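You operate a simulated robot arm through the tools that you are given. There is no shell and no other tool.

The job below is to be done with a simulated robot arm. You get a single attempt, and the scene is never put back.

## Task
At the cabinet panel, pump up the truck's air without stalling the generator.
Fine: bench breaker off, air breaker and air switch on, wait till the AIR lamp goes out, air switch off, bench breaker on again. Where these are worked on the way, their far stop is far enough and under half their travel is too little: air switch.
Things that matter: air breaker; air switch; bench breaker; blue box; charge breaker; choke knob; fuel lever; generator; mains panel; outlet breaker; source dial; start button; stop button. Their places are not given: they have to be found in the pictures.

The check looks at the end state, three seconds after you hand in, the way a careful person would. Anything else that was tipped, shoved, dropped, spilled or broken makes it a failure.

## Robot
A 7-joint arm with a two-finger parallel gripper, fixed in place. Base frame: the origin is at the foot of the arm, x ahead of it, y to its left, z up. Readings come in mm, rad, newtons and seconds.
With the tool pointing down near the work surface it reaches from about 100 to 580 mm from the base axis. Its first joint turns from -1.152 to 1.152 rad. Payload 1.57 kg.
The tool frame sits at the grasp point between the pads (the TCP): z along the fingers, y along the line on which they close. The tips reach 30 mm beyond it. Largest opening 80 mm; finger width 17, thickness 12; the body of the gripper, 40 by 82 mm, starts 80 mm behind the TCP.
Orientation is that of the tool frame in the base frame, as a unit quaternion [w, x, y, z]. With the fingers straight down and closing along the base's y, the tool's x points along the base's -x, its y along +y and its z along -z.

## Interface
- The arm moves only by the tool nudge_tool. Its argument "targets" is a list of rows, each a list of 7 numbers: the shift along the base's x, y, z in units of 20 mm (1.0 is 20 mm), then the turn, a rotation vector about the base's x, y, z in units of 5 degrees (1.0 is 5 degrees), then the opening, from 0 (shut) to 1 (fully open). In form: [[x, y, z, ax, ay, az, fingers], ...]. A call has 1 to 20 rows; each row shifts and turns the commanded pose from where the row before left it. A call with a number of a shift or a turn outside -1 to 1 is refused whole. Each row takes 0.2 s and may step no farther than 50 mm and 0.15 rad from the row before; otherwise, or with a gripper value out of range, the whole call is refused. A pose out of reach is approached as far as the arm can. The call stops where the force on the tool passes 70 N (or 10 N more than at its start, if that is more) or the arm is blocked; 0.2 s more then pass. Each finger travels about 72 mm/s and halts on what it meets, pressing with about 43 N; the grip force reading is that of the motor and also rises with nothing between the fingers. The clock runs only during rows and for 0.2 s after the last one: add rows that do not move to give the fingers time. It gives the time, the measured TCP pose, the force on the tool (base axes), the opening and the grip force at its end, in the units of the frame above (readings bear some noise), with the torque about the TCP (base axes, N m) and any sound that the robot's microphone picked up, and new pictures: "pictures" is both (left out), scene, wrist or none.
- Cameras (640 x 400 px; columns grow to the right, rows downward): "scene" is fixed at [63.7, 465.3, 1395.6]; the picture's right is [-0.48, -0.88, 0.00], its down [-0.70, 0.39, -0.60] and it looks along [0.52, -0.29, -0.80] (base axes); focal length 340 px, centre (320, 200). "wrist" rides on the gripper at [72, -7, -122] in the tool frame; the picture's right is [0.09, 1.00, 0.00], its down [-0.84, 0.08, -0.54] and it looks along [-0.54, 0.05, 0.84] (tool axes); focal length 238 px, centre (320, 200).
- probe_pixels(camera, pixels): there is no depth. For up to 12 entries [column, row, z] of the newest picture of that camera ("zoom" is the newest enlarged one), the place [x, y] in the base frame at which the ray of that pixel passes the height z, good to about 2 mm. The clock stands still meanwhile.
- close_up(camera, box): a new picture of the part [left, top, right, bottom] of that camera's present view, enlarged. The clock stands still meanwhile.
- hand_in(): hands the job in; it is judged then, once.

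Open the gripper and draw the arm clear of the work before you hand the job in, unless the task says otherwise.

The tools are called as name(argument=value, ...) on one line, values as JSON. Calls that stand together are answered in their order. nudge_tool: Moves the arm, as the interface text tells. Its arguments: {"type":"object","properties":{"targets":{"type":"array","items":{"type":"array","items":{"type":"number"}}},"pictures":{"type":"string","enum":["both","scene","wrist","none"]}},"required":["targets"]} The other tools are called the same way: probe_pixels (camera, pixels) gives the place at which the rays of pixels pass given heights; close_up (camera, box) takes an enlarged picture of a part of a camera's view; hand_in () hands the job in.

At the start:

```text
time_s: 0.0
tcp_pos: [348.7, 141.3, 878.1]
tcp_rot: [0.0, 0.0, 1.0, 0.0]
contact_force: [0.1, -0.1, -0.2]
moment: [0.0, 0.02, -0.03]
grip_width: 80.0
finger_force: 0.0
```

scene: 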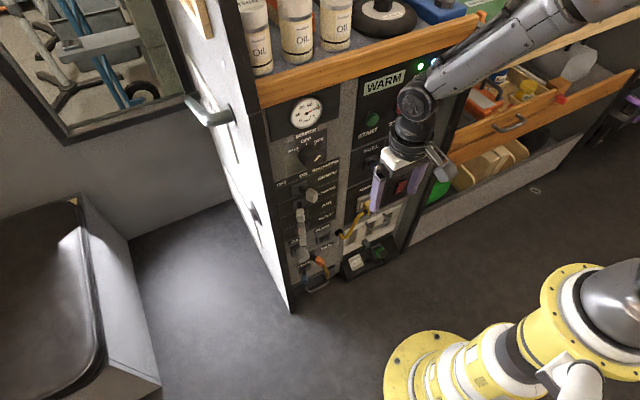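
wrist: 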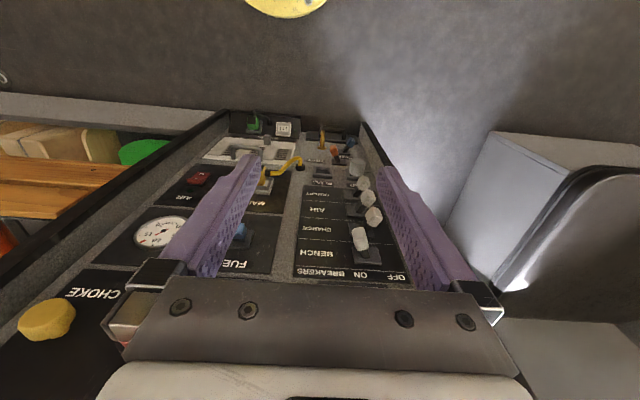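

The scene picture shows the cabinet panel around columns 270-420, rows 90-300; I take close-ups to read the labels and find the controls.

close_up(camera="scene", box=[260, 60, 440, 180])

close_up(camera="scene", box=[260, 160, 440, 300])

close_up(camera="wrist", box=[200, 100, 420, 290])

```text
3.33 times, centred on (350, 120) of scene
```

zoom: 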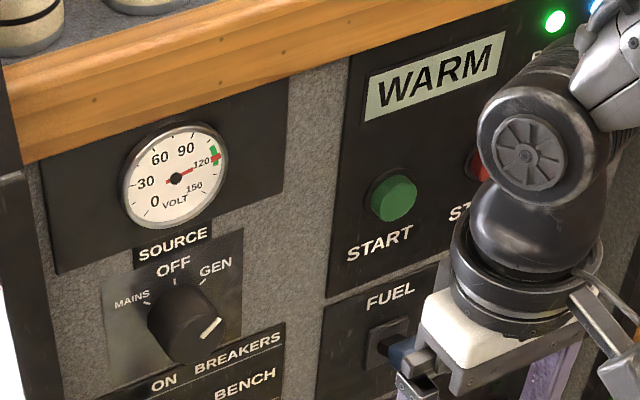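

```text
2.86 times, centred on (350, 230) of scene
```

zoom: 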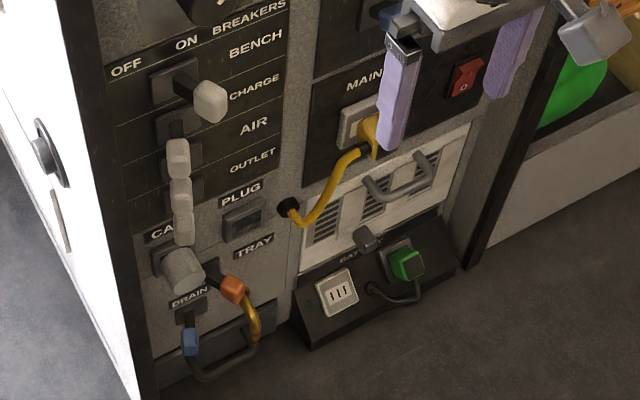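

```text
2.11 times, centred on (310, 195) of wrist
```

zoom: 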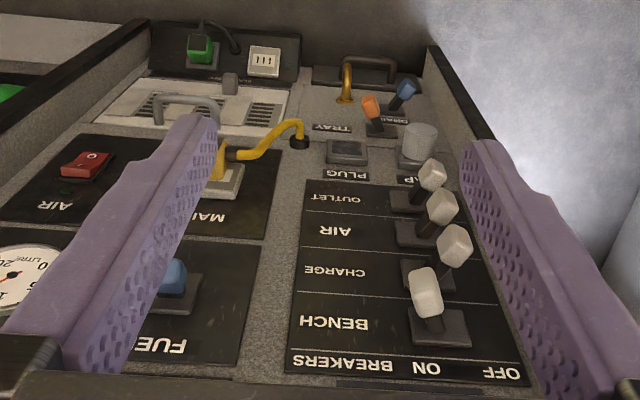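

The close-ups show BENCH lever at ON (scene ≈ (311,195)) and CHARGE, AIR, OUTLET levers at OFF; the red AIR rocker is near scene (400,188). I probe label points in both views to triangulate the panel plane.

probe_pixels(camera="zoom", pixels=[[362, 325, 700], [362, 325, 650], [305, 322, 700], [305, 322, 650], [349, 230, 650], [349, 230, 550], [360, 200, 600], [360, 200, 500], [425, 290, 700], [425, 290, 650], [85, 165, 700], [85, 165, 600]])

probe_pixels(camera="scene", pixels=[[320.2, 177.5, 700], [320.2, 177.5, 650], [336, 171.5, 700], [336, 171.5, 650], [290, 312, 0], [405, 250, 0], [311.5, 195, 700], [311.5, 195, 650], [401, 187, 700], [401, 187, 600], [324.7, 206, 600], [324.7, 206, 500]])

```text
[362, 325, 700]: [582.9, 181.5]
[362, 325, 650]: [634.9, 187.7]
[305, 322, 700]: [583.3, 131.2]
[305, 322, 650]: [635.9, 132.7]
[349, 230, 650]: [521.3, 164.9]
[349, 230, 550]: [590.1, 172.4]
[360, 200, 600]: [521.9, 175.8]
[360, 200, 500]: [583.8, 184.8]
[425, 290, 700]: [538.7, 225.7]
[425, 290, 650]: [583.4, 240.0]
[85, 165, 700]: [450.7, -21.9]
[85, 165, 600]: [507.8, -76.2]
```

```text
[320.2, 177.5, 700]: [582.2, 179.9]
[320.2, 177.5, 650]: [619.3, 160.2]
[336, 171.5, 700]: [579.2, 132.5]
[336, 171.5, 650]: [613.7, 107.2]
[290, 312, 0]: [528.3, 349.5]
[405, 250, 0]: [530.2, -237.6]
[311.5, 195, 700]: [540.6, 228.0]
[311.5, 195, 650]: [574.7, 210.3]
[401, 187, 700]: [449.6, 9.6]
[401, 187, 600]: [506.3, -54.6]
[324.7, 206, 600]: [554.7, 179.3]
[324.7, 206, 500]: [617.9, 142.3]
```

The labels put the panel face at x≈582 (BENCH row z≈700, AIR row z≈560). I tilt the tool 45° forward in place so the wrist camera looks at the panel nearly head-on.

nudge_tool(targets=[[-0.5, 0, 0, 0, -1, 0, 1], [-0.5, 0, 0, 0, -1, 0, 1], [-0.5, 0, 0, 0, -1, 0, 1], [-0.5, 0, 0, 0, -1, 0, 1], [0, 0, 0, 0, -1, 0, 1], [0, 0, 0, 0, -1, 0, 1], [0, 0, 0, 0, -1, 0, 1], [0, 0, 0, 0, -1, 0, 1], [0, 0, 0, 0, -1, 0, 1]], pictures="both")

```text
time_s: 2.0
tcp_pos: [308.1, 142.7, 879.1]
tcp_rot: [0.384, 0.0, 0.924, -0.001]
contact_force: [0.0, 0.4, -0.6]
moment: [0.0, -0.01, -0.02]
grip_width: 79.6
finger_force: 0.0
```

scene: 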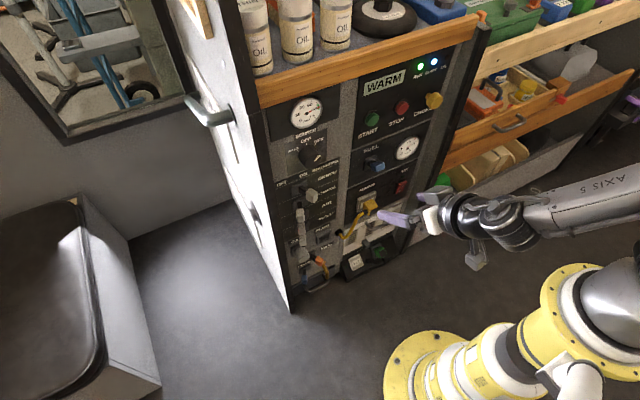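
wrist: 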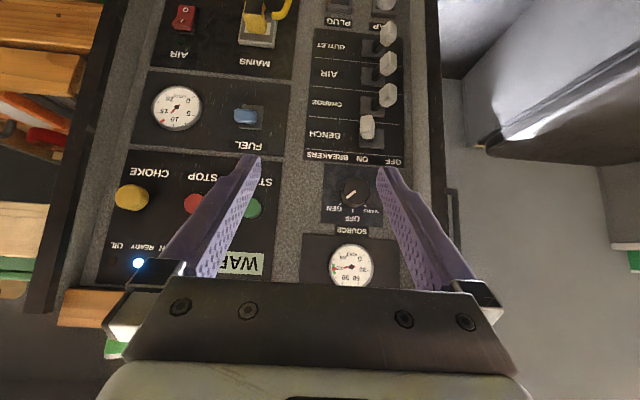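

The panel is now seen head-on in the wrist view, with lamps near wrist (140,263). I zoom on the lamps/AIR switch region and the scene's lamp row.

close_up(camera="scene", box=[340, 50, 460, 125])

close_up(camera="scene", box=[340, 125, 460, 200])

close_up(camera="wrist", box=[80, 0, 300, 140])

close_up(camera="wrist", box=[290, 0, 450, 220])

```text
5.33 times, centred on (400, 88) of scene
```

zoom: 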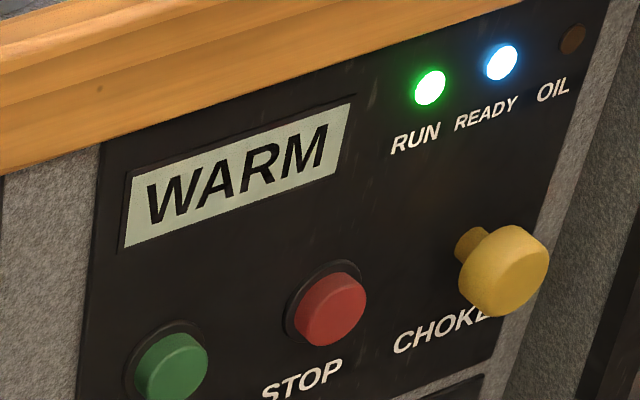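

```text
5.33 times, centred on (400, 162) of scene
```

zoom: 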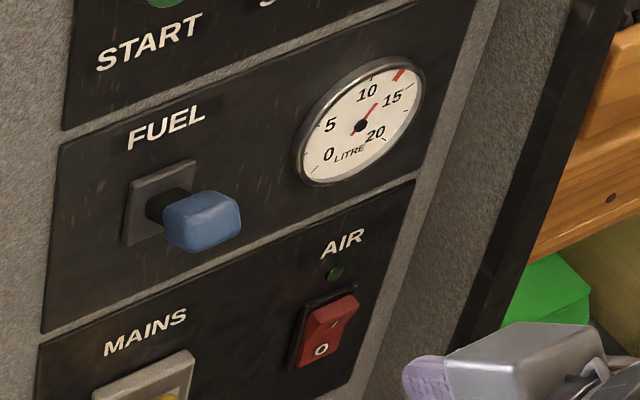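

```text
2.86 times, centred on (190, 70) of wrist
```

zoom: 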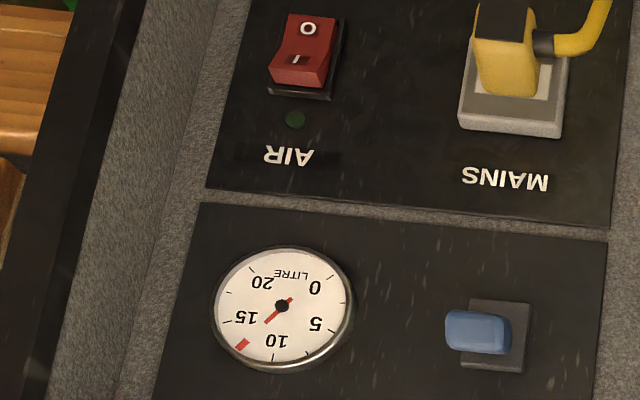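

```text
1.82 times, centred on (370, 110) of wrist
```

zoom: 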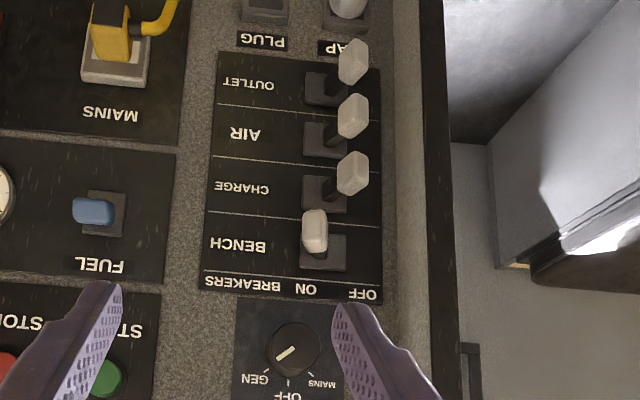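

The AIR rocker shows "I" on its upper half (sticking out) and "O" on its lower (pressed in), with the unlit lamp just above it. I probe lever knobs and bases in this zoom.

probe_pixels(camera="zoom", pixels=[[315, 230, 700], [315, 230, 680], [353, 172, 640], [353, 172, 610], [353, 115, 570], [353, 115, 540], [353, 60, 500], [353, 60, 470], [323, 252, 700], [323, 252, 680], [325, 140, 560], [325, 140, 540]])

close_up(camera="scene", box=[270, 140, 366, 200])

close_up(camera="scene", box=[270, 180, 366, 240])

```text
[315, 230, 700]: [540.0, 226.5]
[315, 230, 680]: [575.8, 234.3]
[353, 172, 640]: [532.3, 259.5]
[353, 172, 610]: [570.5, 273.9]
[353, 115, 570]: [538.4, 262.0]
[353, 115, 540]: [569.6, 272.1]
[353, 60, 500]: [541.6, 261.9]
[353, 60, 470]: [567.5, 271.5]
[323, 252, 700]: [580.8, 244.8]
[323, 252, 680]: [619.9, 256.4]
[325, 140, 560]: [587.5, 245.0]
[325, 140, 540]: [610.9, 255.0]
```

```text
6.67 times, centred on (318, 170) of scene
```

zoom: 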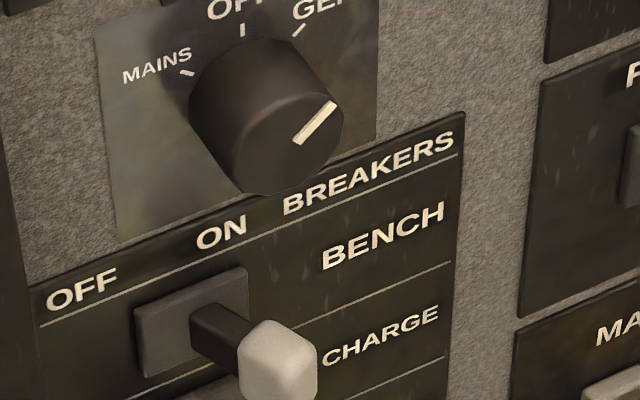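

```text
6.67 times, centred on (318, 210) of scene
```

zoom: 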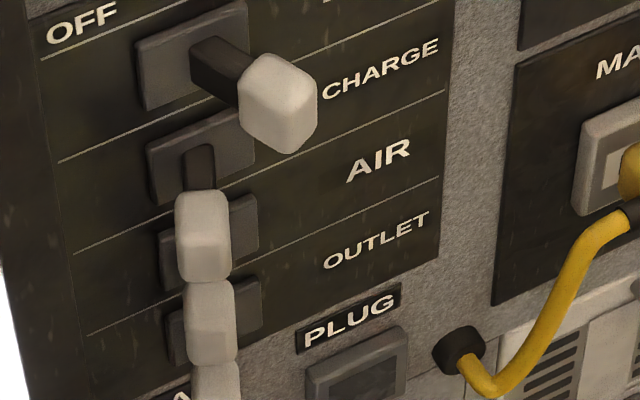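

BENCH knob triangulates to about (540,227,700) with its base at (582,245,700), so OFF should be near y≈262. I close the fingers and move to a standoff on the −y side of the BENCH knob.

nudge_tool(targets=[[0.95, 0.28, -0.62, 0, 0, 0, 0], [0.95, 0.28, -0.62, 0, 0, 0, 0], [0.95, 0.28, -0.62, 0, 0, 0, 0], [0.95, 0.28, -0.62, 0, 0, 0, 0], [0.95, 0.28, -0.62, 0, 0, 0, 0], [0.95, 0.28, -0.62, 0, 0, 0, 0], [0.95, 0.28, -0.62, 0, 0, 0, 0], [0.95, 0.28, -0.62, 0, 0, 0, 0], [0.95, 0.28, -0.62, 0, 0, 0, 0]], pictures="both")

```text
time_s: 4.0
tcp_pos: [479.9, 191.7, 767.0]
tcp_rot: [0.382, 0.002, 0.924, 0.0]
contact_force: [0.9, 0.7, -0.3]
moment: [-0.01, 0.01, -0.03]
grip_width: 0.1
finger_force: 21.6
```

scene: 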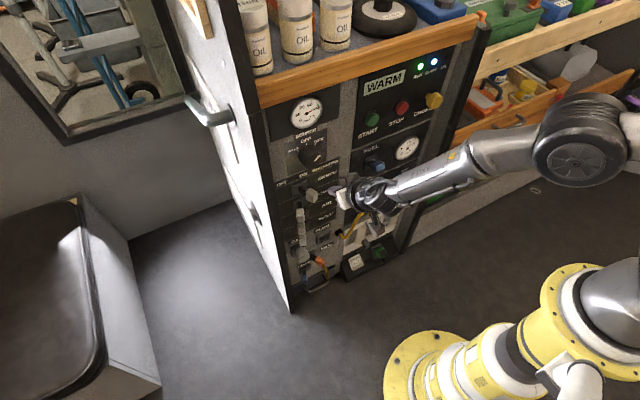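
wrist: 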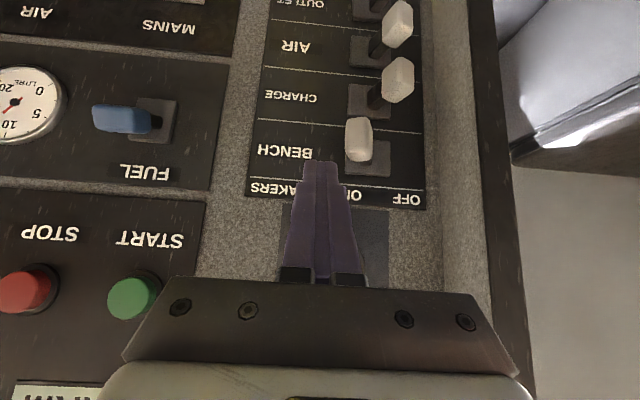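

Fingertips are at wrist (320,165), left of the BENCH knob at (359,140). I advance 50 mm along the tool axis to bring the tips beside the knob.

nudge_tool(targets=[[0.5, 0, -0.5, 0, 0, 0, 0], [0.5, 0, -0.5, 0, 0, 0, 0], [0.5, 0, -0.5, 0, 0, 0, 0], [0.5, 0, -0.5, 0, 0, 0, 0], [0.5, 0, -0.5, 0, 0, 0, 0]], pictures="both")

close_up(camera="wrist", box=[240, 50, 480, 200])

close_up(camera="scene", box=[270, 150, 366, 210])

```text
time_s: 5.2
tcp_pos: [530.2, 191.1, 716.7]
tcp_rot: [0.382, 0.0, 0.924, 0.0]
contact_force: [0.6, 0.0, -0.3]
moment: [0.0, 0.01, -0.02]
grip_width: 0.0
finger_force: 21.4
```

scene: 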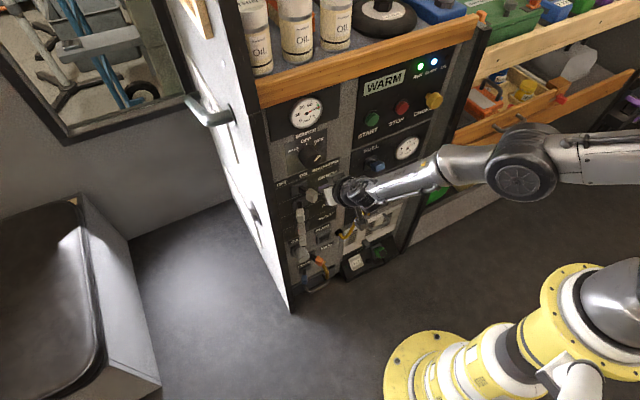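
wrist: 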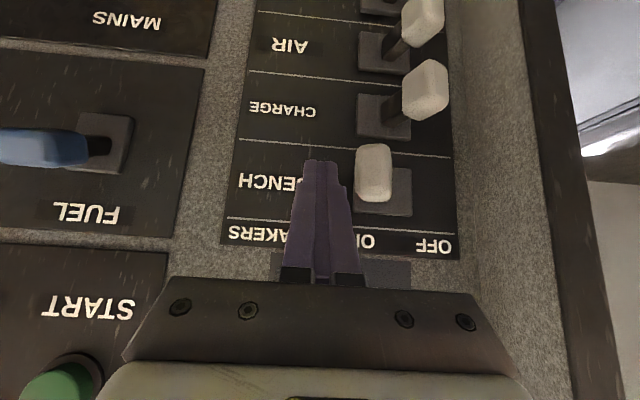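

```text
2.67 times, centred on (360, 125) of wrist
```

zoom: 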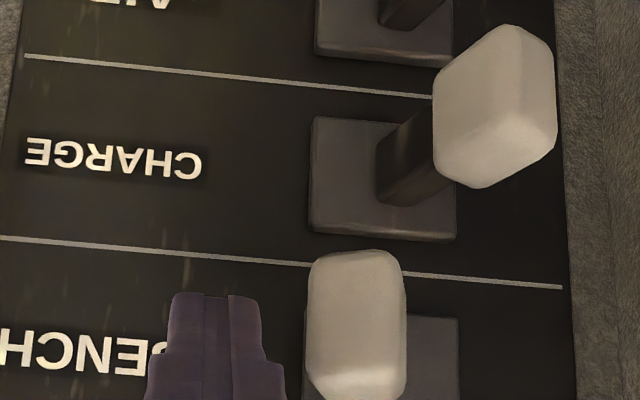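

```text
6.67 times, centred on (318, 180) of scene
```

zoom: 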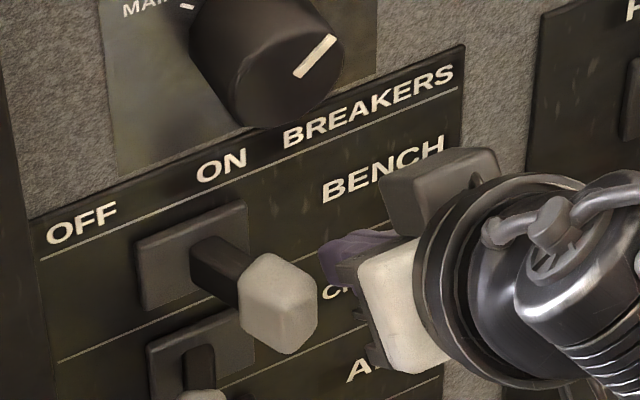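

Fingertips sit beside the BENCH knob with a small gap (wrist zoom 285 vs 305). I push +y in steps of 8 mm.

nudge_tool(targets=[[0, 0.4, 0, 0, 0, 0, 0], [0, 0.4, 0, 0, 0, 0, 0], [0, 0.4, 0, 0, 0, 0, 0], [0, 0.4, 0, 0, 0, 0, 0], [0, 0.4, 0, 0, 0, 0, 0]], pictures="wrist")

```text
time_s: 6.4
tcp_pos: [529.4, 231.5, 718.0]
tcp_rot: [0.383, 0.001, 0.924, 0.0]
contact_force: [-0.6, -0.7, -0.6]
moment: [0.02, 0.0, 0.02]
grip_width: 0.0
finger_force: 21.2
```

wrist: 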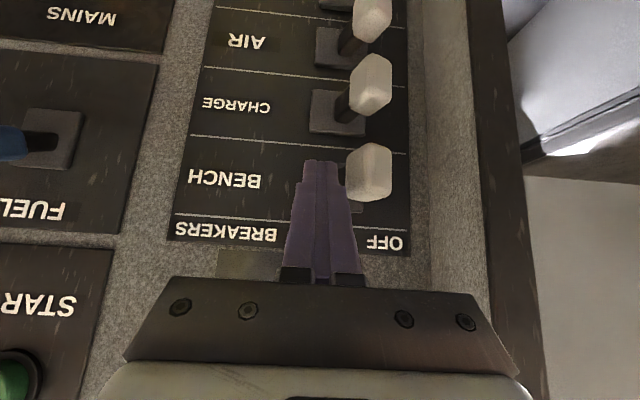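

The BENCH knob at wrist (369,172) now lines up with the CHARGE and AIR knobs (OFF); force is near zero. I push 4 mm more to check the stop, then zoom.

nudge_tool(targets=[[0, 0.3, 0, 0, 0, 0, 0], [0, 0.3, 0, 0, 0, 0, 0]], pictures="both")

close_up(camera="wrist", box=[240, 0, 480, 210])

close_up(camera="scene", box=[260, 80, 356, 220])

```text
time_s: 7.0
tcp_pos: [530.7, 236.8, 716.1]
tcp_rot: [0.384, 0.005, 0.923, -0.006]
contact_force: [-10.6, -29.9, 16.8]
moment: [-0.06, -0.24, -0.47]
grip_width: 0.1
finger_force: 20.9
```

scene: 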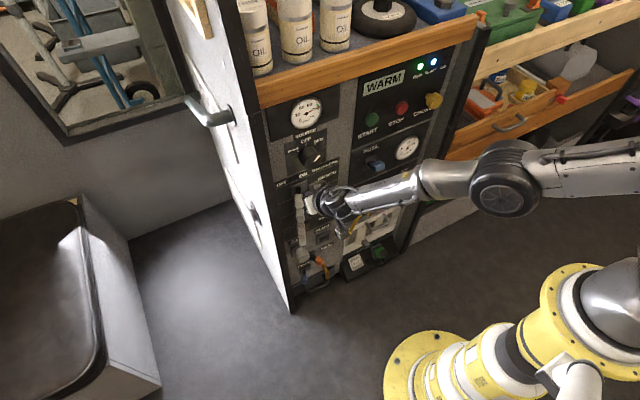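
wrist: 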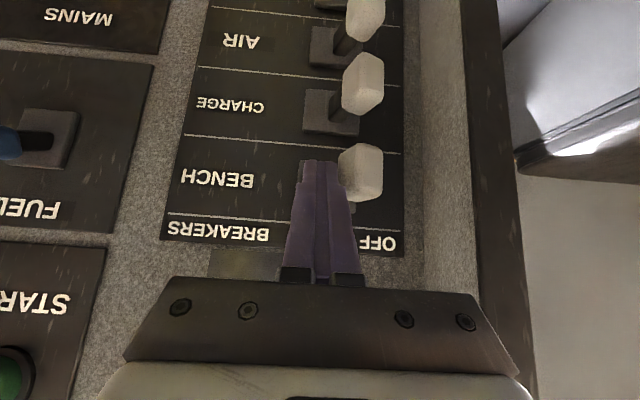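

```text
1.90 times, centred on (360, 105) of wrist
```

zoom: 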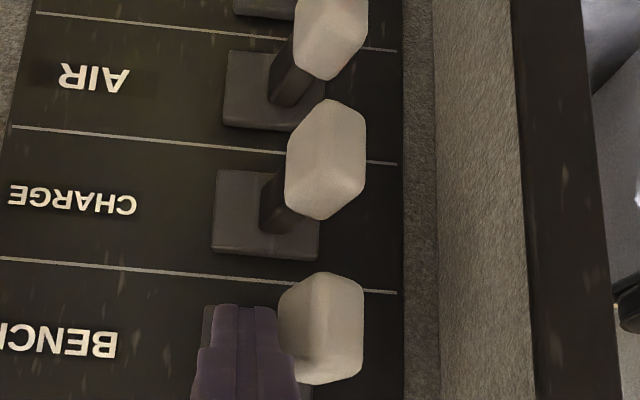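

```text
2.86 times, centred on (308, 150) of scene
```

zoom: 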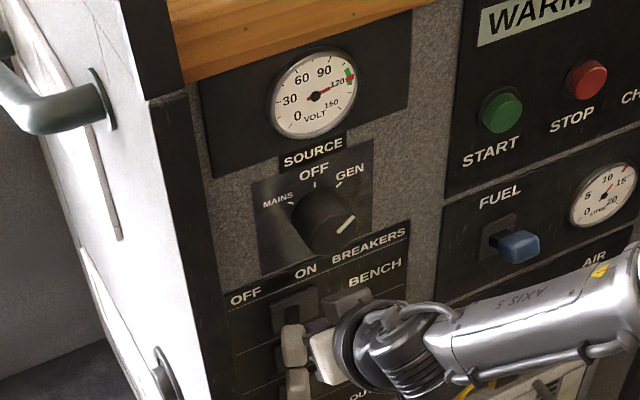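

BENCH is firmly at its OFF stop (−30 N reaction). I back off, retract along the tool axis, half-open the fingers and move down in front of the AIR breaker (≈(540,262,567)).

nudge_tool(targets=[[0, -0.4, 0, 0, 0, 0, 0], [-0.75, 0, 0.75, 0, 0, 0, 0], [-0.75, 0, 0.75, 0, 0, 0, 0], [-0.75, 0, 0.75, 0, 0, 0, 0], [-0.75, 0, 0.75, 0, 0, 0, 0], [0, 0.22, -0.95, 0, 0, 0, 0.5], [0, 0.22, -0.95, 0, 0, 0, 0.5], [0, 0.22, -0.95, 0, 0, 0, 0.5], [0, 0.22, -0.95, 0, 0, 0, 0.5], [0, 0.22, -0.95, 0, 0, 0, 0.5], [0, 0.22, -0.95, 0, 0, 0, 0.5], [0, 0.22, -0.95, 0, 0, 0, 0.5]], pictures="both")

close_up(camera="wrist", box=[220, 20, 500, 200])

```text
time_s: 9.6
tcp_pos: [471.7, 267.4, 641.7]
tcp_rot: [0.382, 0.0, 0.924, 0.0]
contact_force: [0.0, -1.0, -0.3]
moment: [0.03, 0.0, 0.04]
grip_width: 40.2
finger_force: 0.2
```

scene: 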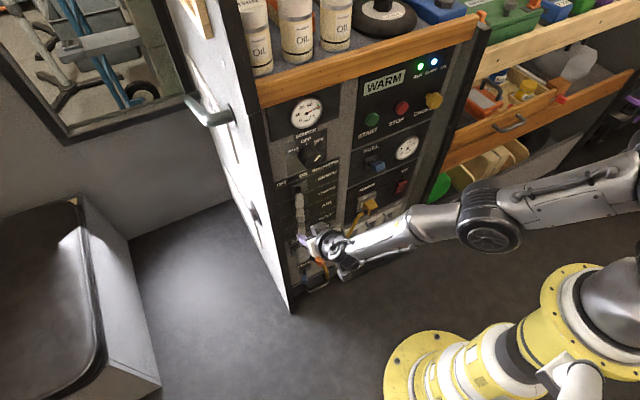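
wrist: 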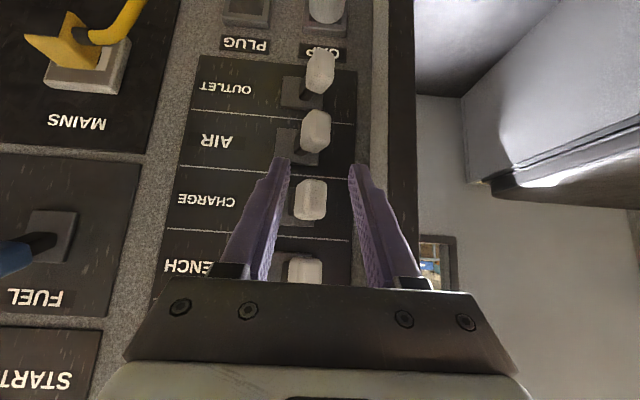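

```text
2.22 times, centred on (360, 110) of wrist
```

zoom: 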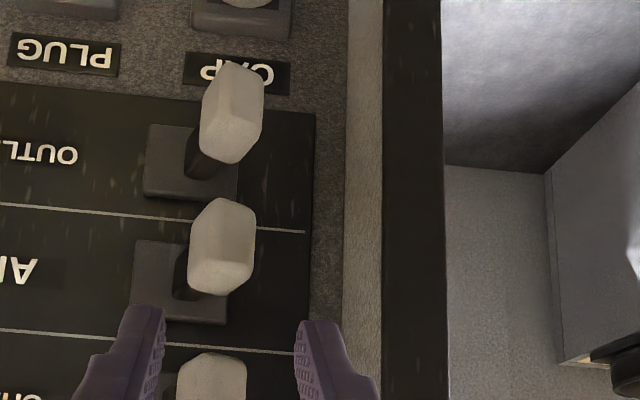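

The fingers straddle the line of the AIR knob (zoom (222,245)), with clearance to the frame on the right. I advance 57 mm along the tool axis to straddle it.

nudge_tool(targets=[[0.57, -0.05, -0.58, 0, 0, 0, 0.5], [0.57, -0.05, -0.58, 0, 0, 0, 0.5], [0.57, -0.05, -0.58, 0, 0, 0, 0.5], [0.57, -0.05, -0.58, 0, 0, 0, 0.5], [0.57, 0, -0.58, 0, 0, 0, 0.5]], pictures="both")

close_up(camera="wrist", box=[220, 20, 500, 200])

close_up(camera="scene", box=[270, 180, 366, 270])

```text
time_s: 10.8
tcp_pos: [526.6, 263.0, 584.1]
tcp_rot: [0.383, 0.0, 0.924, 0.0]
contact_force: [0.3, 0.5, -0.5]
moment: [-0.01, -0.04, -0.02]
grip_width: 40.4
finger_force: 0.1
```

scene: 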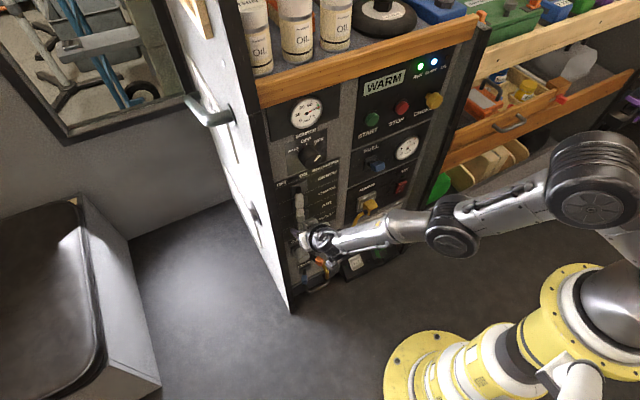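
wrist: 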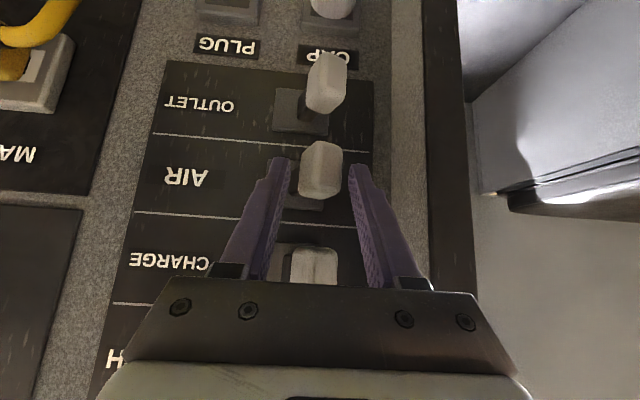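

```text
2.22 times, centred on (360, 110) of wrist
```

zoom: 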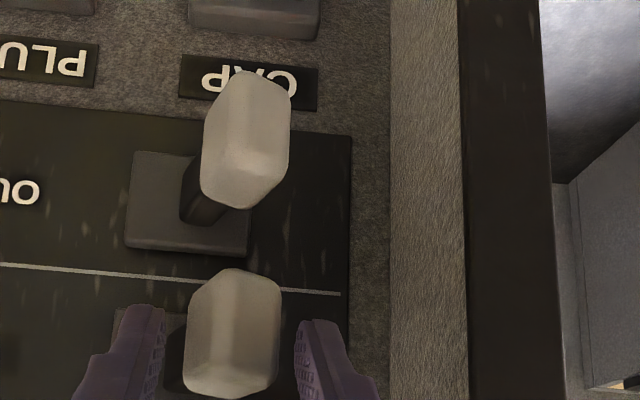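

```text
4.44 times, centred on (318, 225) of scene
```

zoom: 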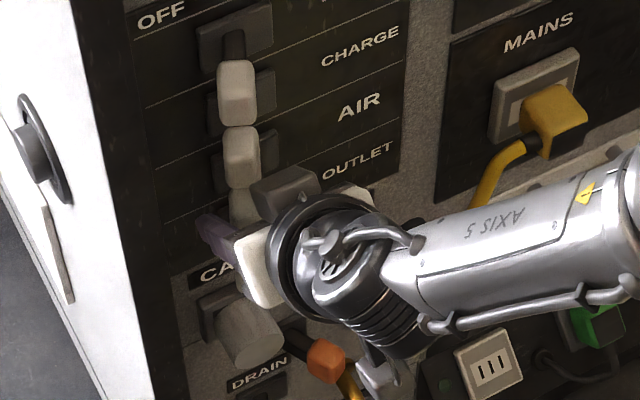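

The AIR knob is between the fingers (zoom (233,335)). I push −y with the straddling fingers toward ON (expected end near TCP y≈218).

nudge_tool(targets=[[0, -0.4, 0, 0, 0, 0, 0.5], [0, -0.4, 0, 0, 0, 0, 0.5], [0, -0.4, 0, 0, 0, 0, 0.5], [0, -0.4, 0, 0, 0, 0, 0.5], [0, -0.4, 0, 0, 0, 0, 0.5]], pictures="wrist")

close_up(camera="wrist", box=[220, 20, 500, 200])

```text
time_s: 12.0
tcp_pos: [527.3, 223.5, 586.1]
tcp_rot: [0.383, 0.001, 0.924, -0.001]
contact_force: [0.3, 0.6, -0.4]
moment: [0.01, -0.01, -0.03]
grip_width: 40.2
finger_force: 0.1
```

wrist: 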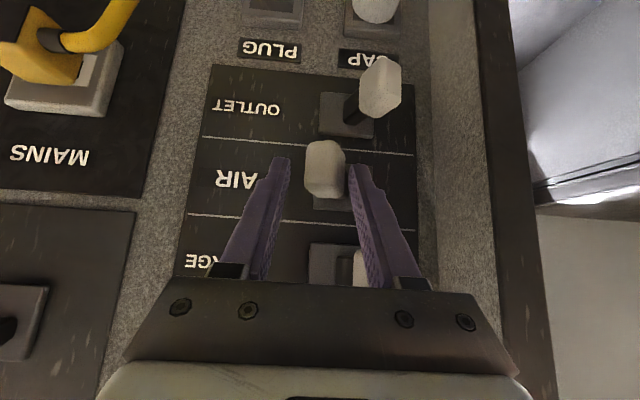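

```text
2.22 times, centred on (360, 110) of wrist
```

zoom: 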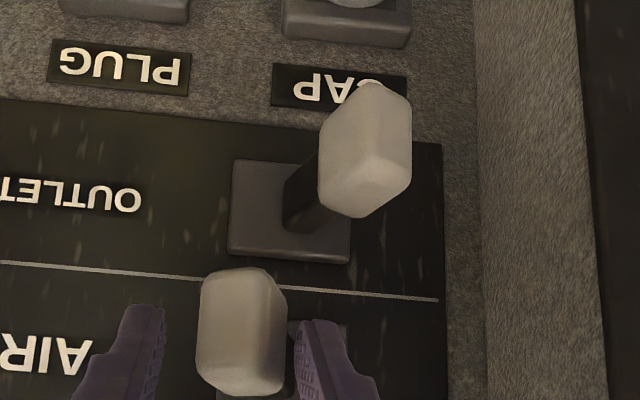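

The AIR knob (zoom (242,330)) has swung to the ON side. I push 6–8 mm more to confirm its stop.

nudge_tool(targets=[[0, -0.25, 0, 0, 0, 0, 0.5], [0, -0.25, 0, 0, 0, 0, 0.5]], pictures="both")

close_up(camera="scene", box=[270, 160, 430, 260])

```text
time_s: 12.6
tcp_pos: [525.9, 217.1, 585.4]
tcp_rot: [0.383, -0.002, 0.924, 0.002]
contact_force: [-1.8, 14.1, -1.6]
moment: [0.07, 0.23, 0.35]
grip_width: 52.7
finger_force: 7.6
```

scene: 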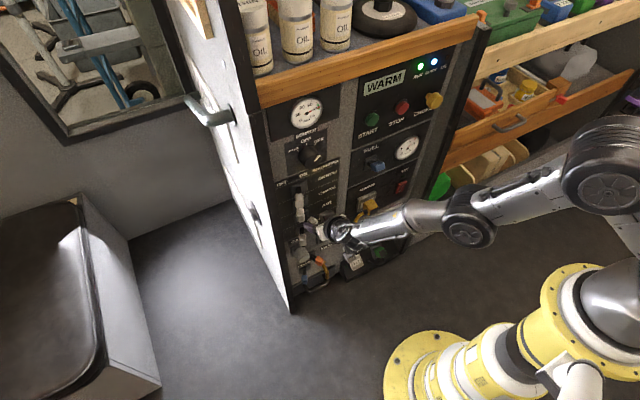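
wrist: 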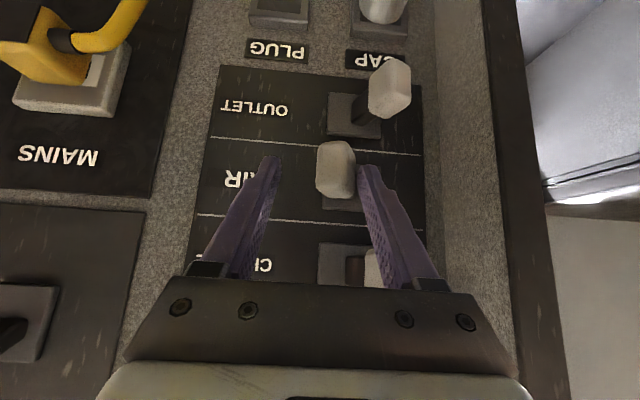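

```text
4.00 times, centred on (350, 210) of scene
```

zoom: 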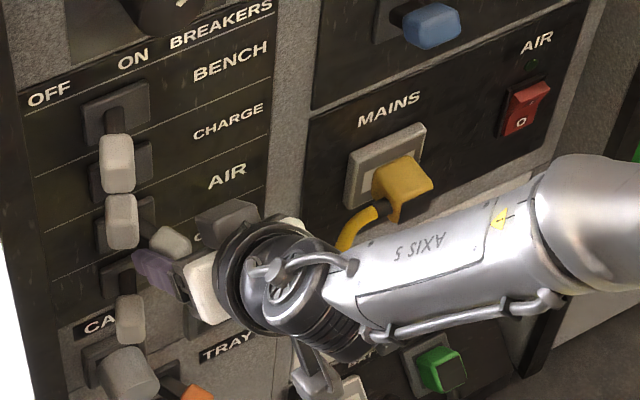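

The AIR breaker is against its ON stop. I release, retract along the axis, then transit at x≈430 toward the AIR switch (≈(570,−133,485)) closing the fingers and tilting 20° more toward horizontal.

nudge_tool(targets=[[0, 0.4, 0, 0, 0, 0, 0.5], [-0.75, 0, 0.75, 0, 0, 0, 0.5], [-0.75, 0, 0.75, 0, 0, 0, 0.5], [-0.75, 0, 0.75, 0, 0, 0, 0.5], [-0.75, 0, 0.75, 0, 0, 0, 0.5], [-0.75, 0, 0, 0, 0, 0, 0.5], [-0.75, 0, 0, 0, 0, 0, 0.5]], pictures="both")

close_up(camera="wrist", box=[200, 20, 520, 220])

```text
time_s: 14.2
tcp_pos: [436.5, 219.4, 646.5]
tcp_rot: [0.382, 0.0, 0.924, 0.0]
contact_force: [0.0, -0.7, -0.5]
moment: [-0.01, 0.01, 0.02]
grip_width: 39.8
finger_force: 0.1
```

scene: 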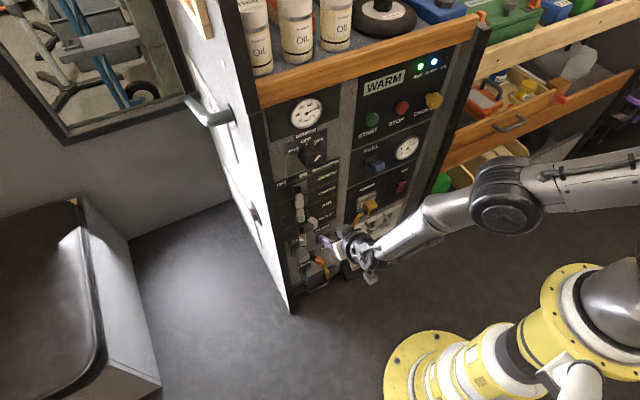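
wrist: 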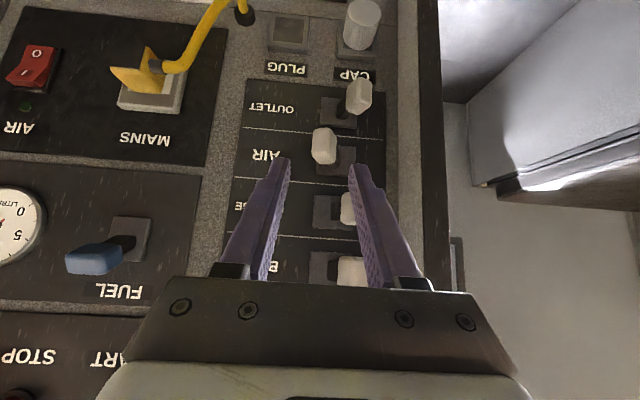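

```text
2.00 times, centred on (360, 120) of wrist
```

zoom: 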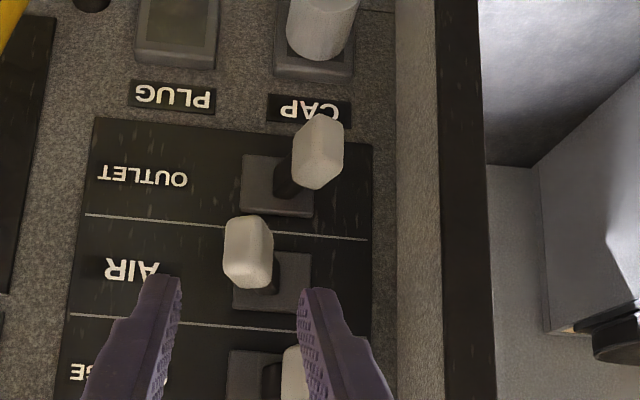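

The AIR breaker stays ON, BENCH and CHARGE remain OFF. Now I transit toward the AIR switch in −y with fingers shut and tilt a further 20°.

nudge_tool(targets=[[0, -1, 0, 0, -1, 0, 0], [0, -1, 0, 0, -1, 0, 0], [0, -1, 0, 0, -1, 0, 0], [0, -1, 0, 0, -1, 0, 0], [0, -1, 0, 0, 0, 0, 0], [0, -1, 0, 0, 0, 0, 0], [0, -1, 0, 0, 0, 0, 0], [0, -1, 0, 0, 0, 0, 0], [0, -1, 0, 0, 0, 0, 0], [0, -1, 0, 0, 0, 0, 0], [0, -1, 0, 0, 0, 0, 0], [0, -1, 0, 0, 0, 0, 0], [0, -1, 0, 0, 0, 0, 0], [0, -1, 0, 0, 0, 0, 0], [0, -1, -0.5, 0, 0, 0, 0], [0, -1, -0.5, 0, 0, 0, 0], [0, -1, -0.5, 0, 0, 0, 0]], pictures="both")

close_up(camera="wrist", box=[200, 20, 440, 200])

close_up(camera="scene", box=[360, 150, 440, 210])

```text
time_s: 17.8
tcp_pos: [538.0, 83.7, 656.5]
tcp_rot: [0.536, -0.002, 0.844, -0.007]
contact_force: [-0.8, 0.1, 0.4]
moment: [-0.02, 0.01, -0.05]
grip_width: 0.1
finger_force: 21.3
out of reach, approached as far as the arm can: row 3, 4, 5, 6, 7, 8, 9, 10, 11, 12, 13, 14, 15, 16, 17
```

scene: 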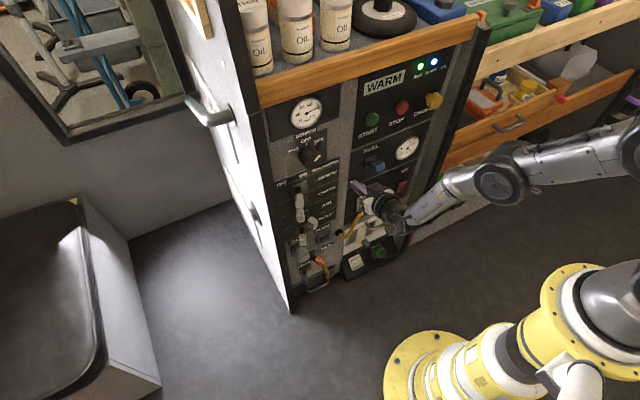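
wrist: 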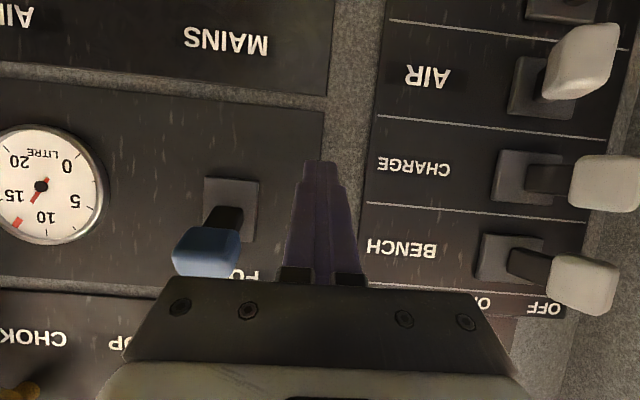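

```text
2.22 times, centred on (320, 110) of wrist
```

zoom: 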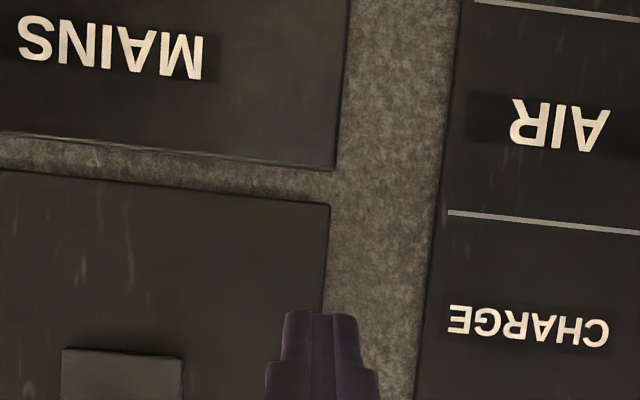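

```text
6.67 times, centred on (400, 180) of scene
```

zoom: 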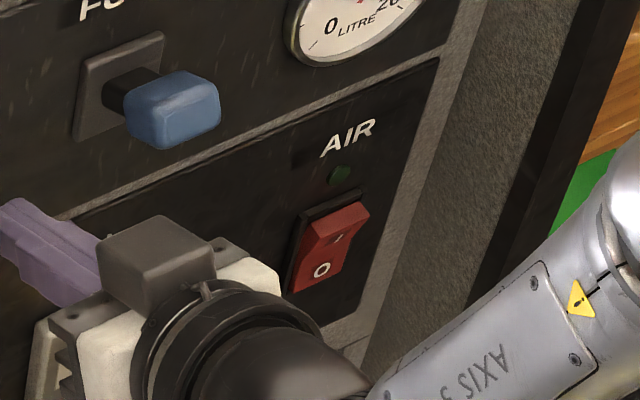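

The tilt made the pose unreachable at that x and the arm drifted to (538,84,656), with tips near x=565 but touching nothing. I send one zero row to learn whether the commanded pose is still the unreached one.

nudge_tool(targets=[[0, 0, 0, 0, 0, 0, 0]], pictures="none")

```text
time_s: 18.2
tcp_pos: [537.3, 85.1, 654.8]
tcp_rot: [0.537, 0.0, 0.844, -0.008]
contact_force: [-0.7, -1.2, -0.5]
moment: [0.01, -0.03, -0.03]
grip_width: 0.0
finger_force: 21.2
```

No out-of-reach message, so the command seems reset to the attained pose. I tilt back 5° with a 6 mm retreat and check the reading.

nudge_tool(targets=[[-0.3, 0, 0.2, 0, 1, 0, 0]], pictures="none")

```text
time_s: 18.6
tcp_pos: [532.1, 84.8, 658.7]
tcp_rot: [0.499, 0.0, 0.867, -0.003]
contact_force: [0.6, -0.2, 0.4]
moment: [-0.02, 0.03, 0.0]
grip_width: 0.2
finger_force: 21.0
```

That moved as expected. I tilt back the remaining 15° to 45° while retreating along −x and up slightly.

nudge_tool(targets=[[-0.3, 0, 0.2, 0, 1, 0, 0], [-0.3, 0, 0.2, 0, 1, 0, 0], [-0.3, 0, 0.2, 0, 1, 0, 0]], pictures="none")

```text
time_s: 19.4
tcp_pos: [514.6, 85.3, 670.6]
tcp_rot: [0.382, 0.0, 0.924, -0.001]
contact_force: [-0.7, -0.2, 0.2]
moment: [0.0, -0.01, 0.01]
grip_width: 0.0
finger_force: 21.6
```

Back at 45° tilt at (515,85,671). I retreat to x≈480 and move −y in a short stretch, watching for out-of-reach notes.

nudge_tool(targets=[[-0.85, 0, 0.6, 0, 0, 0, 0], [-0.85, 0, 0.6, 0, 0, 0, 0], [0, -1, 0, 0, 0, 0, 0], [0, -1, 0, 0, 0, 0, 0]], pictures="none")

```text
time_s: 20.4
tcp_pos: [478.6, 52.2, 696.5]
tcp_rot: [0.382, 0.002, 0.924, -0.003]
contact_force: [0.1, 0.6, 0.0]
moment: [0.0, 0.01, 0.01]
grip_width: 0.1
finger_force: 21.0
out of reach, approached as far as the arm can: row 4
```

Limit reached near (479,52,697) at 45° tilt. I tilt back 20° (to ~25° from vertical), which allows a nearer reach, then retreat in x.

nudge_tool(targets=[[0, 0, 0, 0, 1, 0, 0], [0, 0, 0, 0, 1, 0, 0], [0, 0, 0, 0, 1, 0, 0], [0, 0, 0, 0, 1, 0, 0], [-1, 0, 0, 0, 0, 0, 0], [-1, 0, 0, 0, 0, 0, 0]], pictures="both")

```text
time_s: 21.8
tcp_pos: [440.4, 51.8, 695.2]
tcp_rot: [0.216, -0.001, 0.976, 0.0]
contact_force: [1.1, 0.5, 0.0]
moment: [0.04, -0.01, -0.02]
grip_width: 0.0
finger_force: 21.1
```

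scene: 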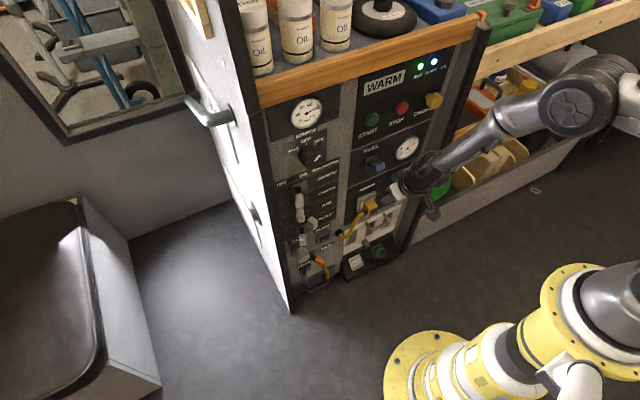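
wrist: 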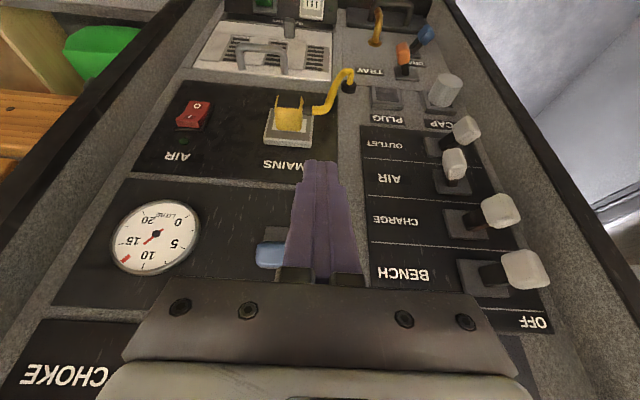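

Tilt is now 25° and x=440 is reachable; the AIR rocker is at wrist (192,115). I move −y in steps toward y≈−130.

nudge_tool(targets=[[0, -1, 0, 0, 0, 0, 0], [0, -1, 0, 0, 0, 0, 0], [0, -1, 0, 0, 0, 0, 0], [0, -1, 0, 0, 0, 0, 0], [0, -1, 0, 0, 0, 0, 0]], pictures="none")

```text
time_s: 23.0
tcp_pos: [438.9, -48.5, 696.2]
tcp_rot: [0.217, 0.001, 0.976, -0.001]
contact_force: [-0.3, -0.5, 0.2]
moment: [0.03, -0.02, 0.0]
grip_width: 0.0
finger_force: 21.3
```

No reach problem; I continue to y≈−130 and take pictures.

nudge_tool(targets=[[0, -1, 0, 0, 0, 0, 0], [0, -1, 0, 0, 0, 0, 0], [0, -1, 0, 0, 0, 0, 0], [0, -1, 0, 0, 0, 0, 0]], pictures="both")

close_up(camera="wrist", box=[220, 40, 420, 200])

close_up(camera="scene", box=[360, 150, 440, 210])

```text
time_s: 24.0
tcp_pos: [439.3, -128.4, 695.7]
tcp_rot: [0.217, 0.0, 0.976, 0.001]
contact_force: [0.0, -0.6, -0.2]
moment: [-0.01, -0.02, 0.01]
grip_width: 0.1
finger_force: 21.8
```

scene: 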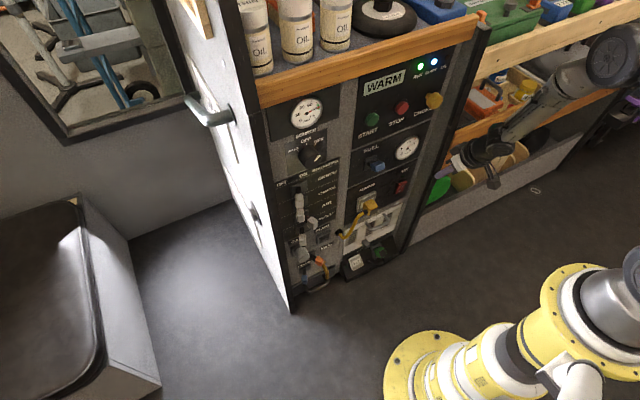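
wrist: 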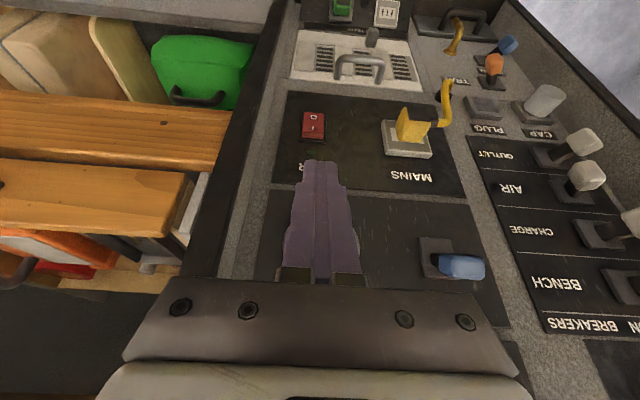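

```text
2.50 times, centred on (320, 120) of wrist
```

zoom: 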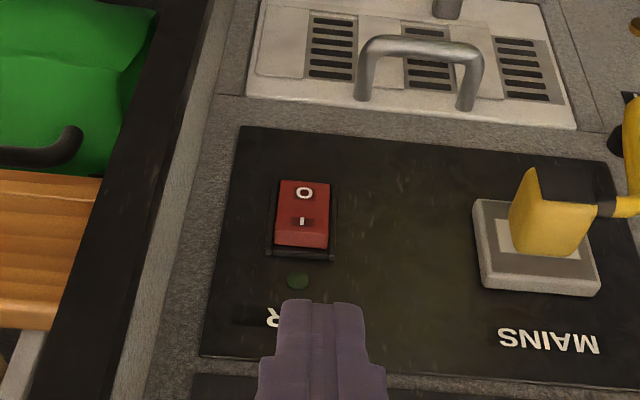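

```text
6.67 times, centred on (400, 180) of scene
```

zoom: 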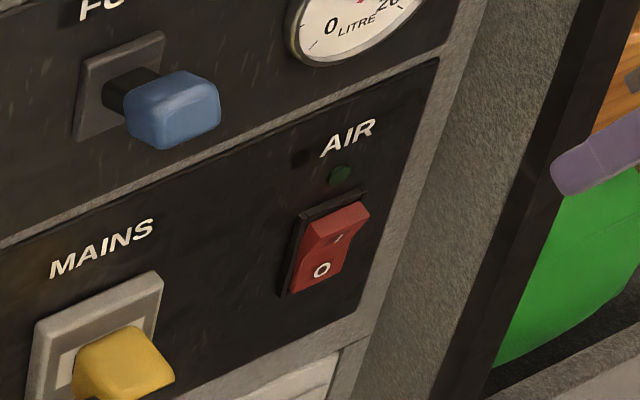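

Both views show the rocker clearly; "I" half is the upper one. I probe rocker points in both views to triangulate.

probe_pixels(camera="zoom", pixels=[[337, 240, 520], [337, 240, 480], [321, 270, 500], [321, 270, 460], [340, 174, 560], [340, 174, 520], [330, 250, 520], [330, 250, 480]])

probe_pixels(camera="wrist", pixels=[[312.8, 128.4, 520], [312.8, 128.4, 480], [313.6, 116.8, 500], [313.6, 116.8, 460], [310.8, 152.4, 560], [310.8, 152.4, 520], [312.4, 136, 540], [312.4, 136, 500], [313.2, 113.2, 500], [313.2, 113.2, 460], [303, 132, 520], [323.5, 132, 520]])

```text
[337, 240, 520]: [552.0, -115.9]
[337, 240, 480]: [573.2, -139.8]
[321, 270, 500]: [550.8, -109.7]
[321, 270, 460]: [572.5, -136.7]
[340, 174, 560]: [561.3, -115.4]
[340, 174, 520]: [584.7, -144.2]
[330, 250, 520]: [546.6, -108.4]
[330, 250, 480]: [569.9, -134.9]
```

```text
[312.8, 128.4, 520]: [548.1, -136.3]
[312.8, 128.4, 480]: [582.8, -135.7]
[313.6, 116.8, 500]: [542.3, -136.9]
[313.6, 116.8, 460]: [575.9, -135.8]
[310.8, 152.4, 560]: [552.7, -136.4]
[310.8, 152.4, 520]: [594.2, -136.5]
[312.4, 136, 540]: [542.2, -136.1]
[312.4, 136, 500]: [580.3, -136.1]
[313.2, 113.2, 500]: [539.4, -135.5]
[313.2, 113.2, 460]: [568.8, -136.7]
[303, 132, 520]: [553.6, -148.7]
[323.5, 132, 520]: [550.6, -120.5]
```

The rocker is centred near (572,−136,482), upper "I" half around z≈495–500, lower "O" around z≈461. I lower to (490,−136,600) and tilt to ~40°.

nudge_tool(targets=[[0.51, -0.08, -0.96, 0, 0, 0, 0], [0.51, -0.08, -0.96, 0, 0, 0, 0], [0.51, -0.08, -0.96, 0, 0, 0, 0], [0.51, -0.08, -0.96, 0, 0, 0, 0], [0.51, -0.08, -0.96, 0, 0, 0, 0], [0, 0, 0, 0, -1, 0, 0], [0, 0, 0, 0, -1, 0, 0]], pictures="both")

close_up(camera="wrist", box=[220, 40, 420, 200])

```text
time_s: 25.6
tcp_pos: [490.8, -136.0, 599.3]
tcp_rot: [0.301, -0.001, 0.954, 0.001]
contact_force: [1.1, -0.5, -0.5]
moment: [0.01, -0.03, -0.01]
grip_width: 0.0
finger_force: 21.4
```

scene: 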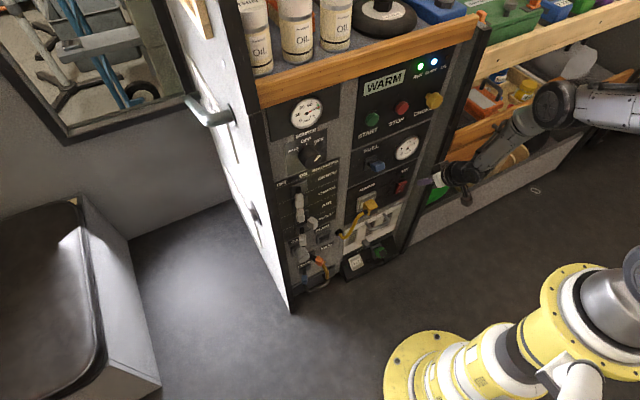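
wrist: 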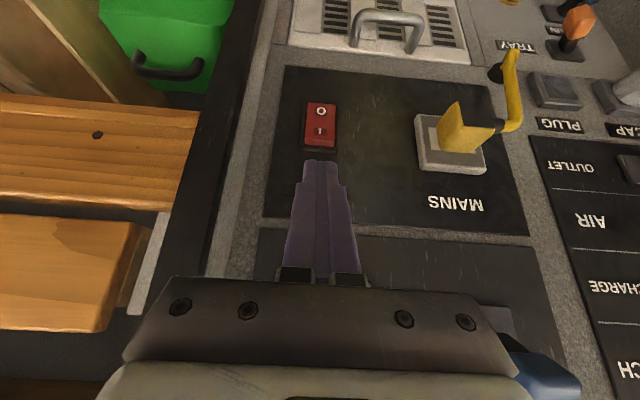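

```text
2.50 times, centred on (320, 120) of wrist
```

zoom: 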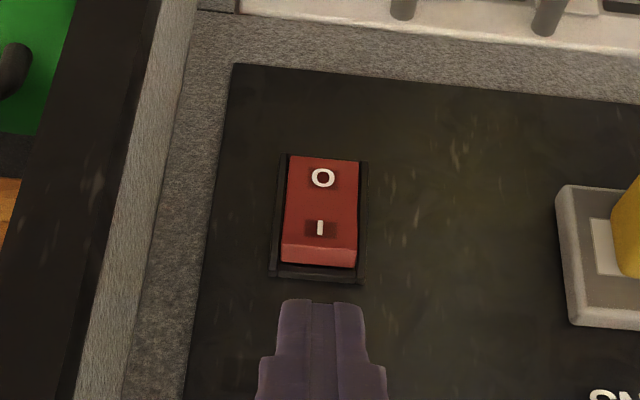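

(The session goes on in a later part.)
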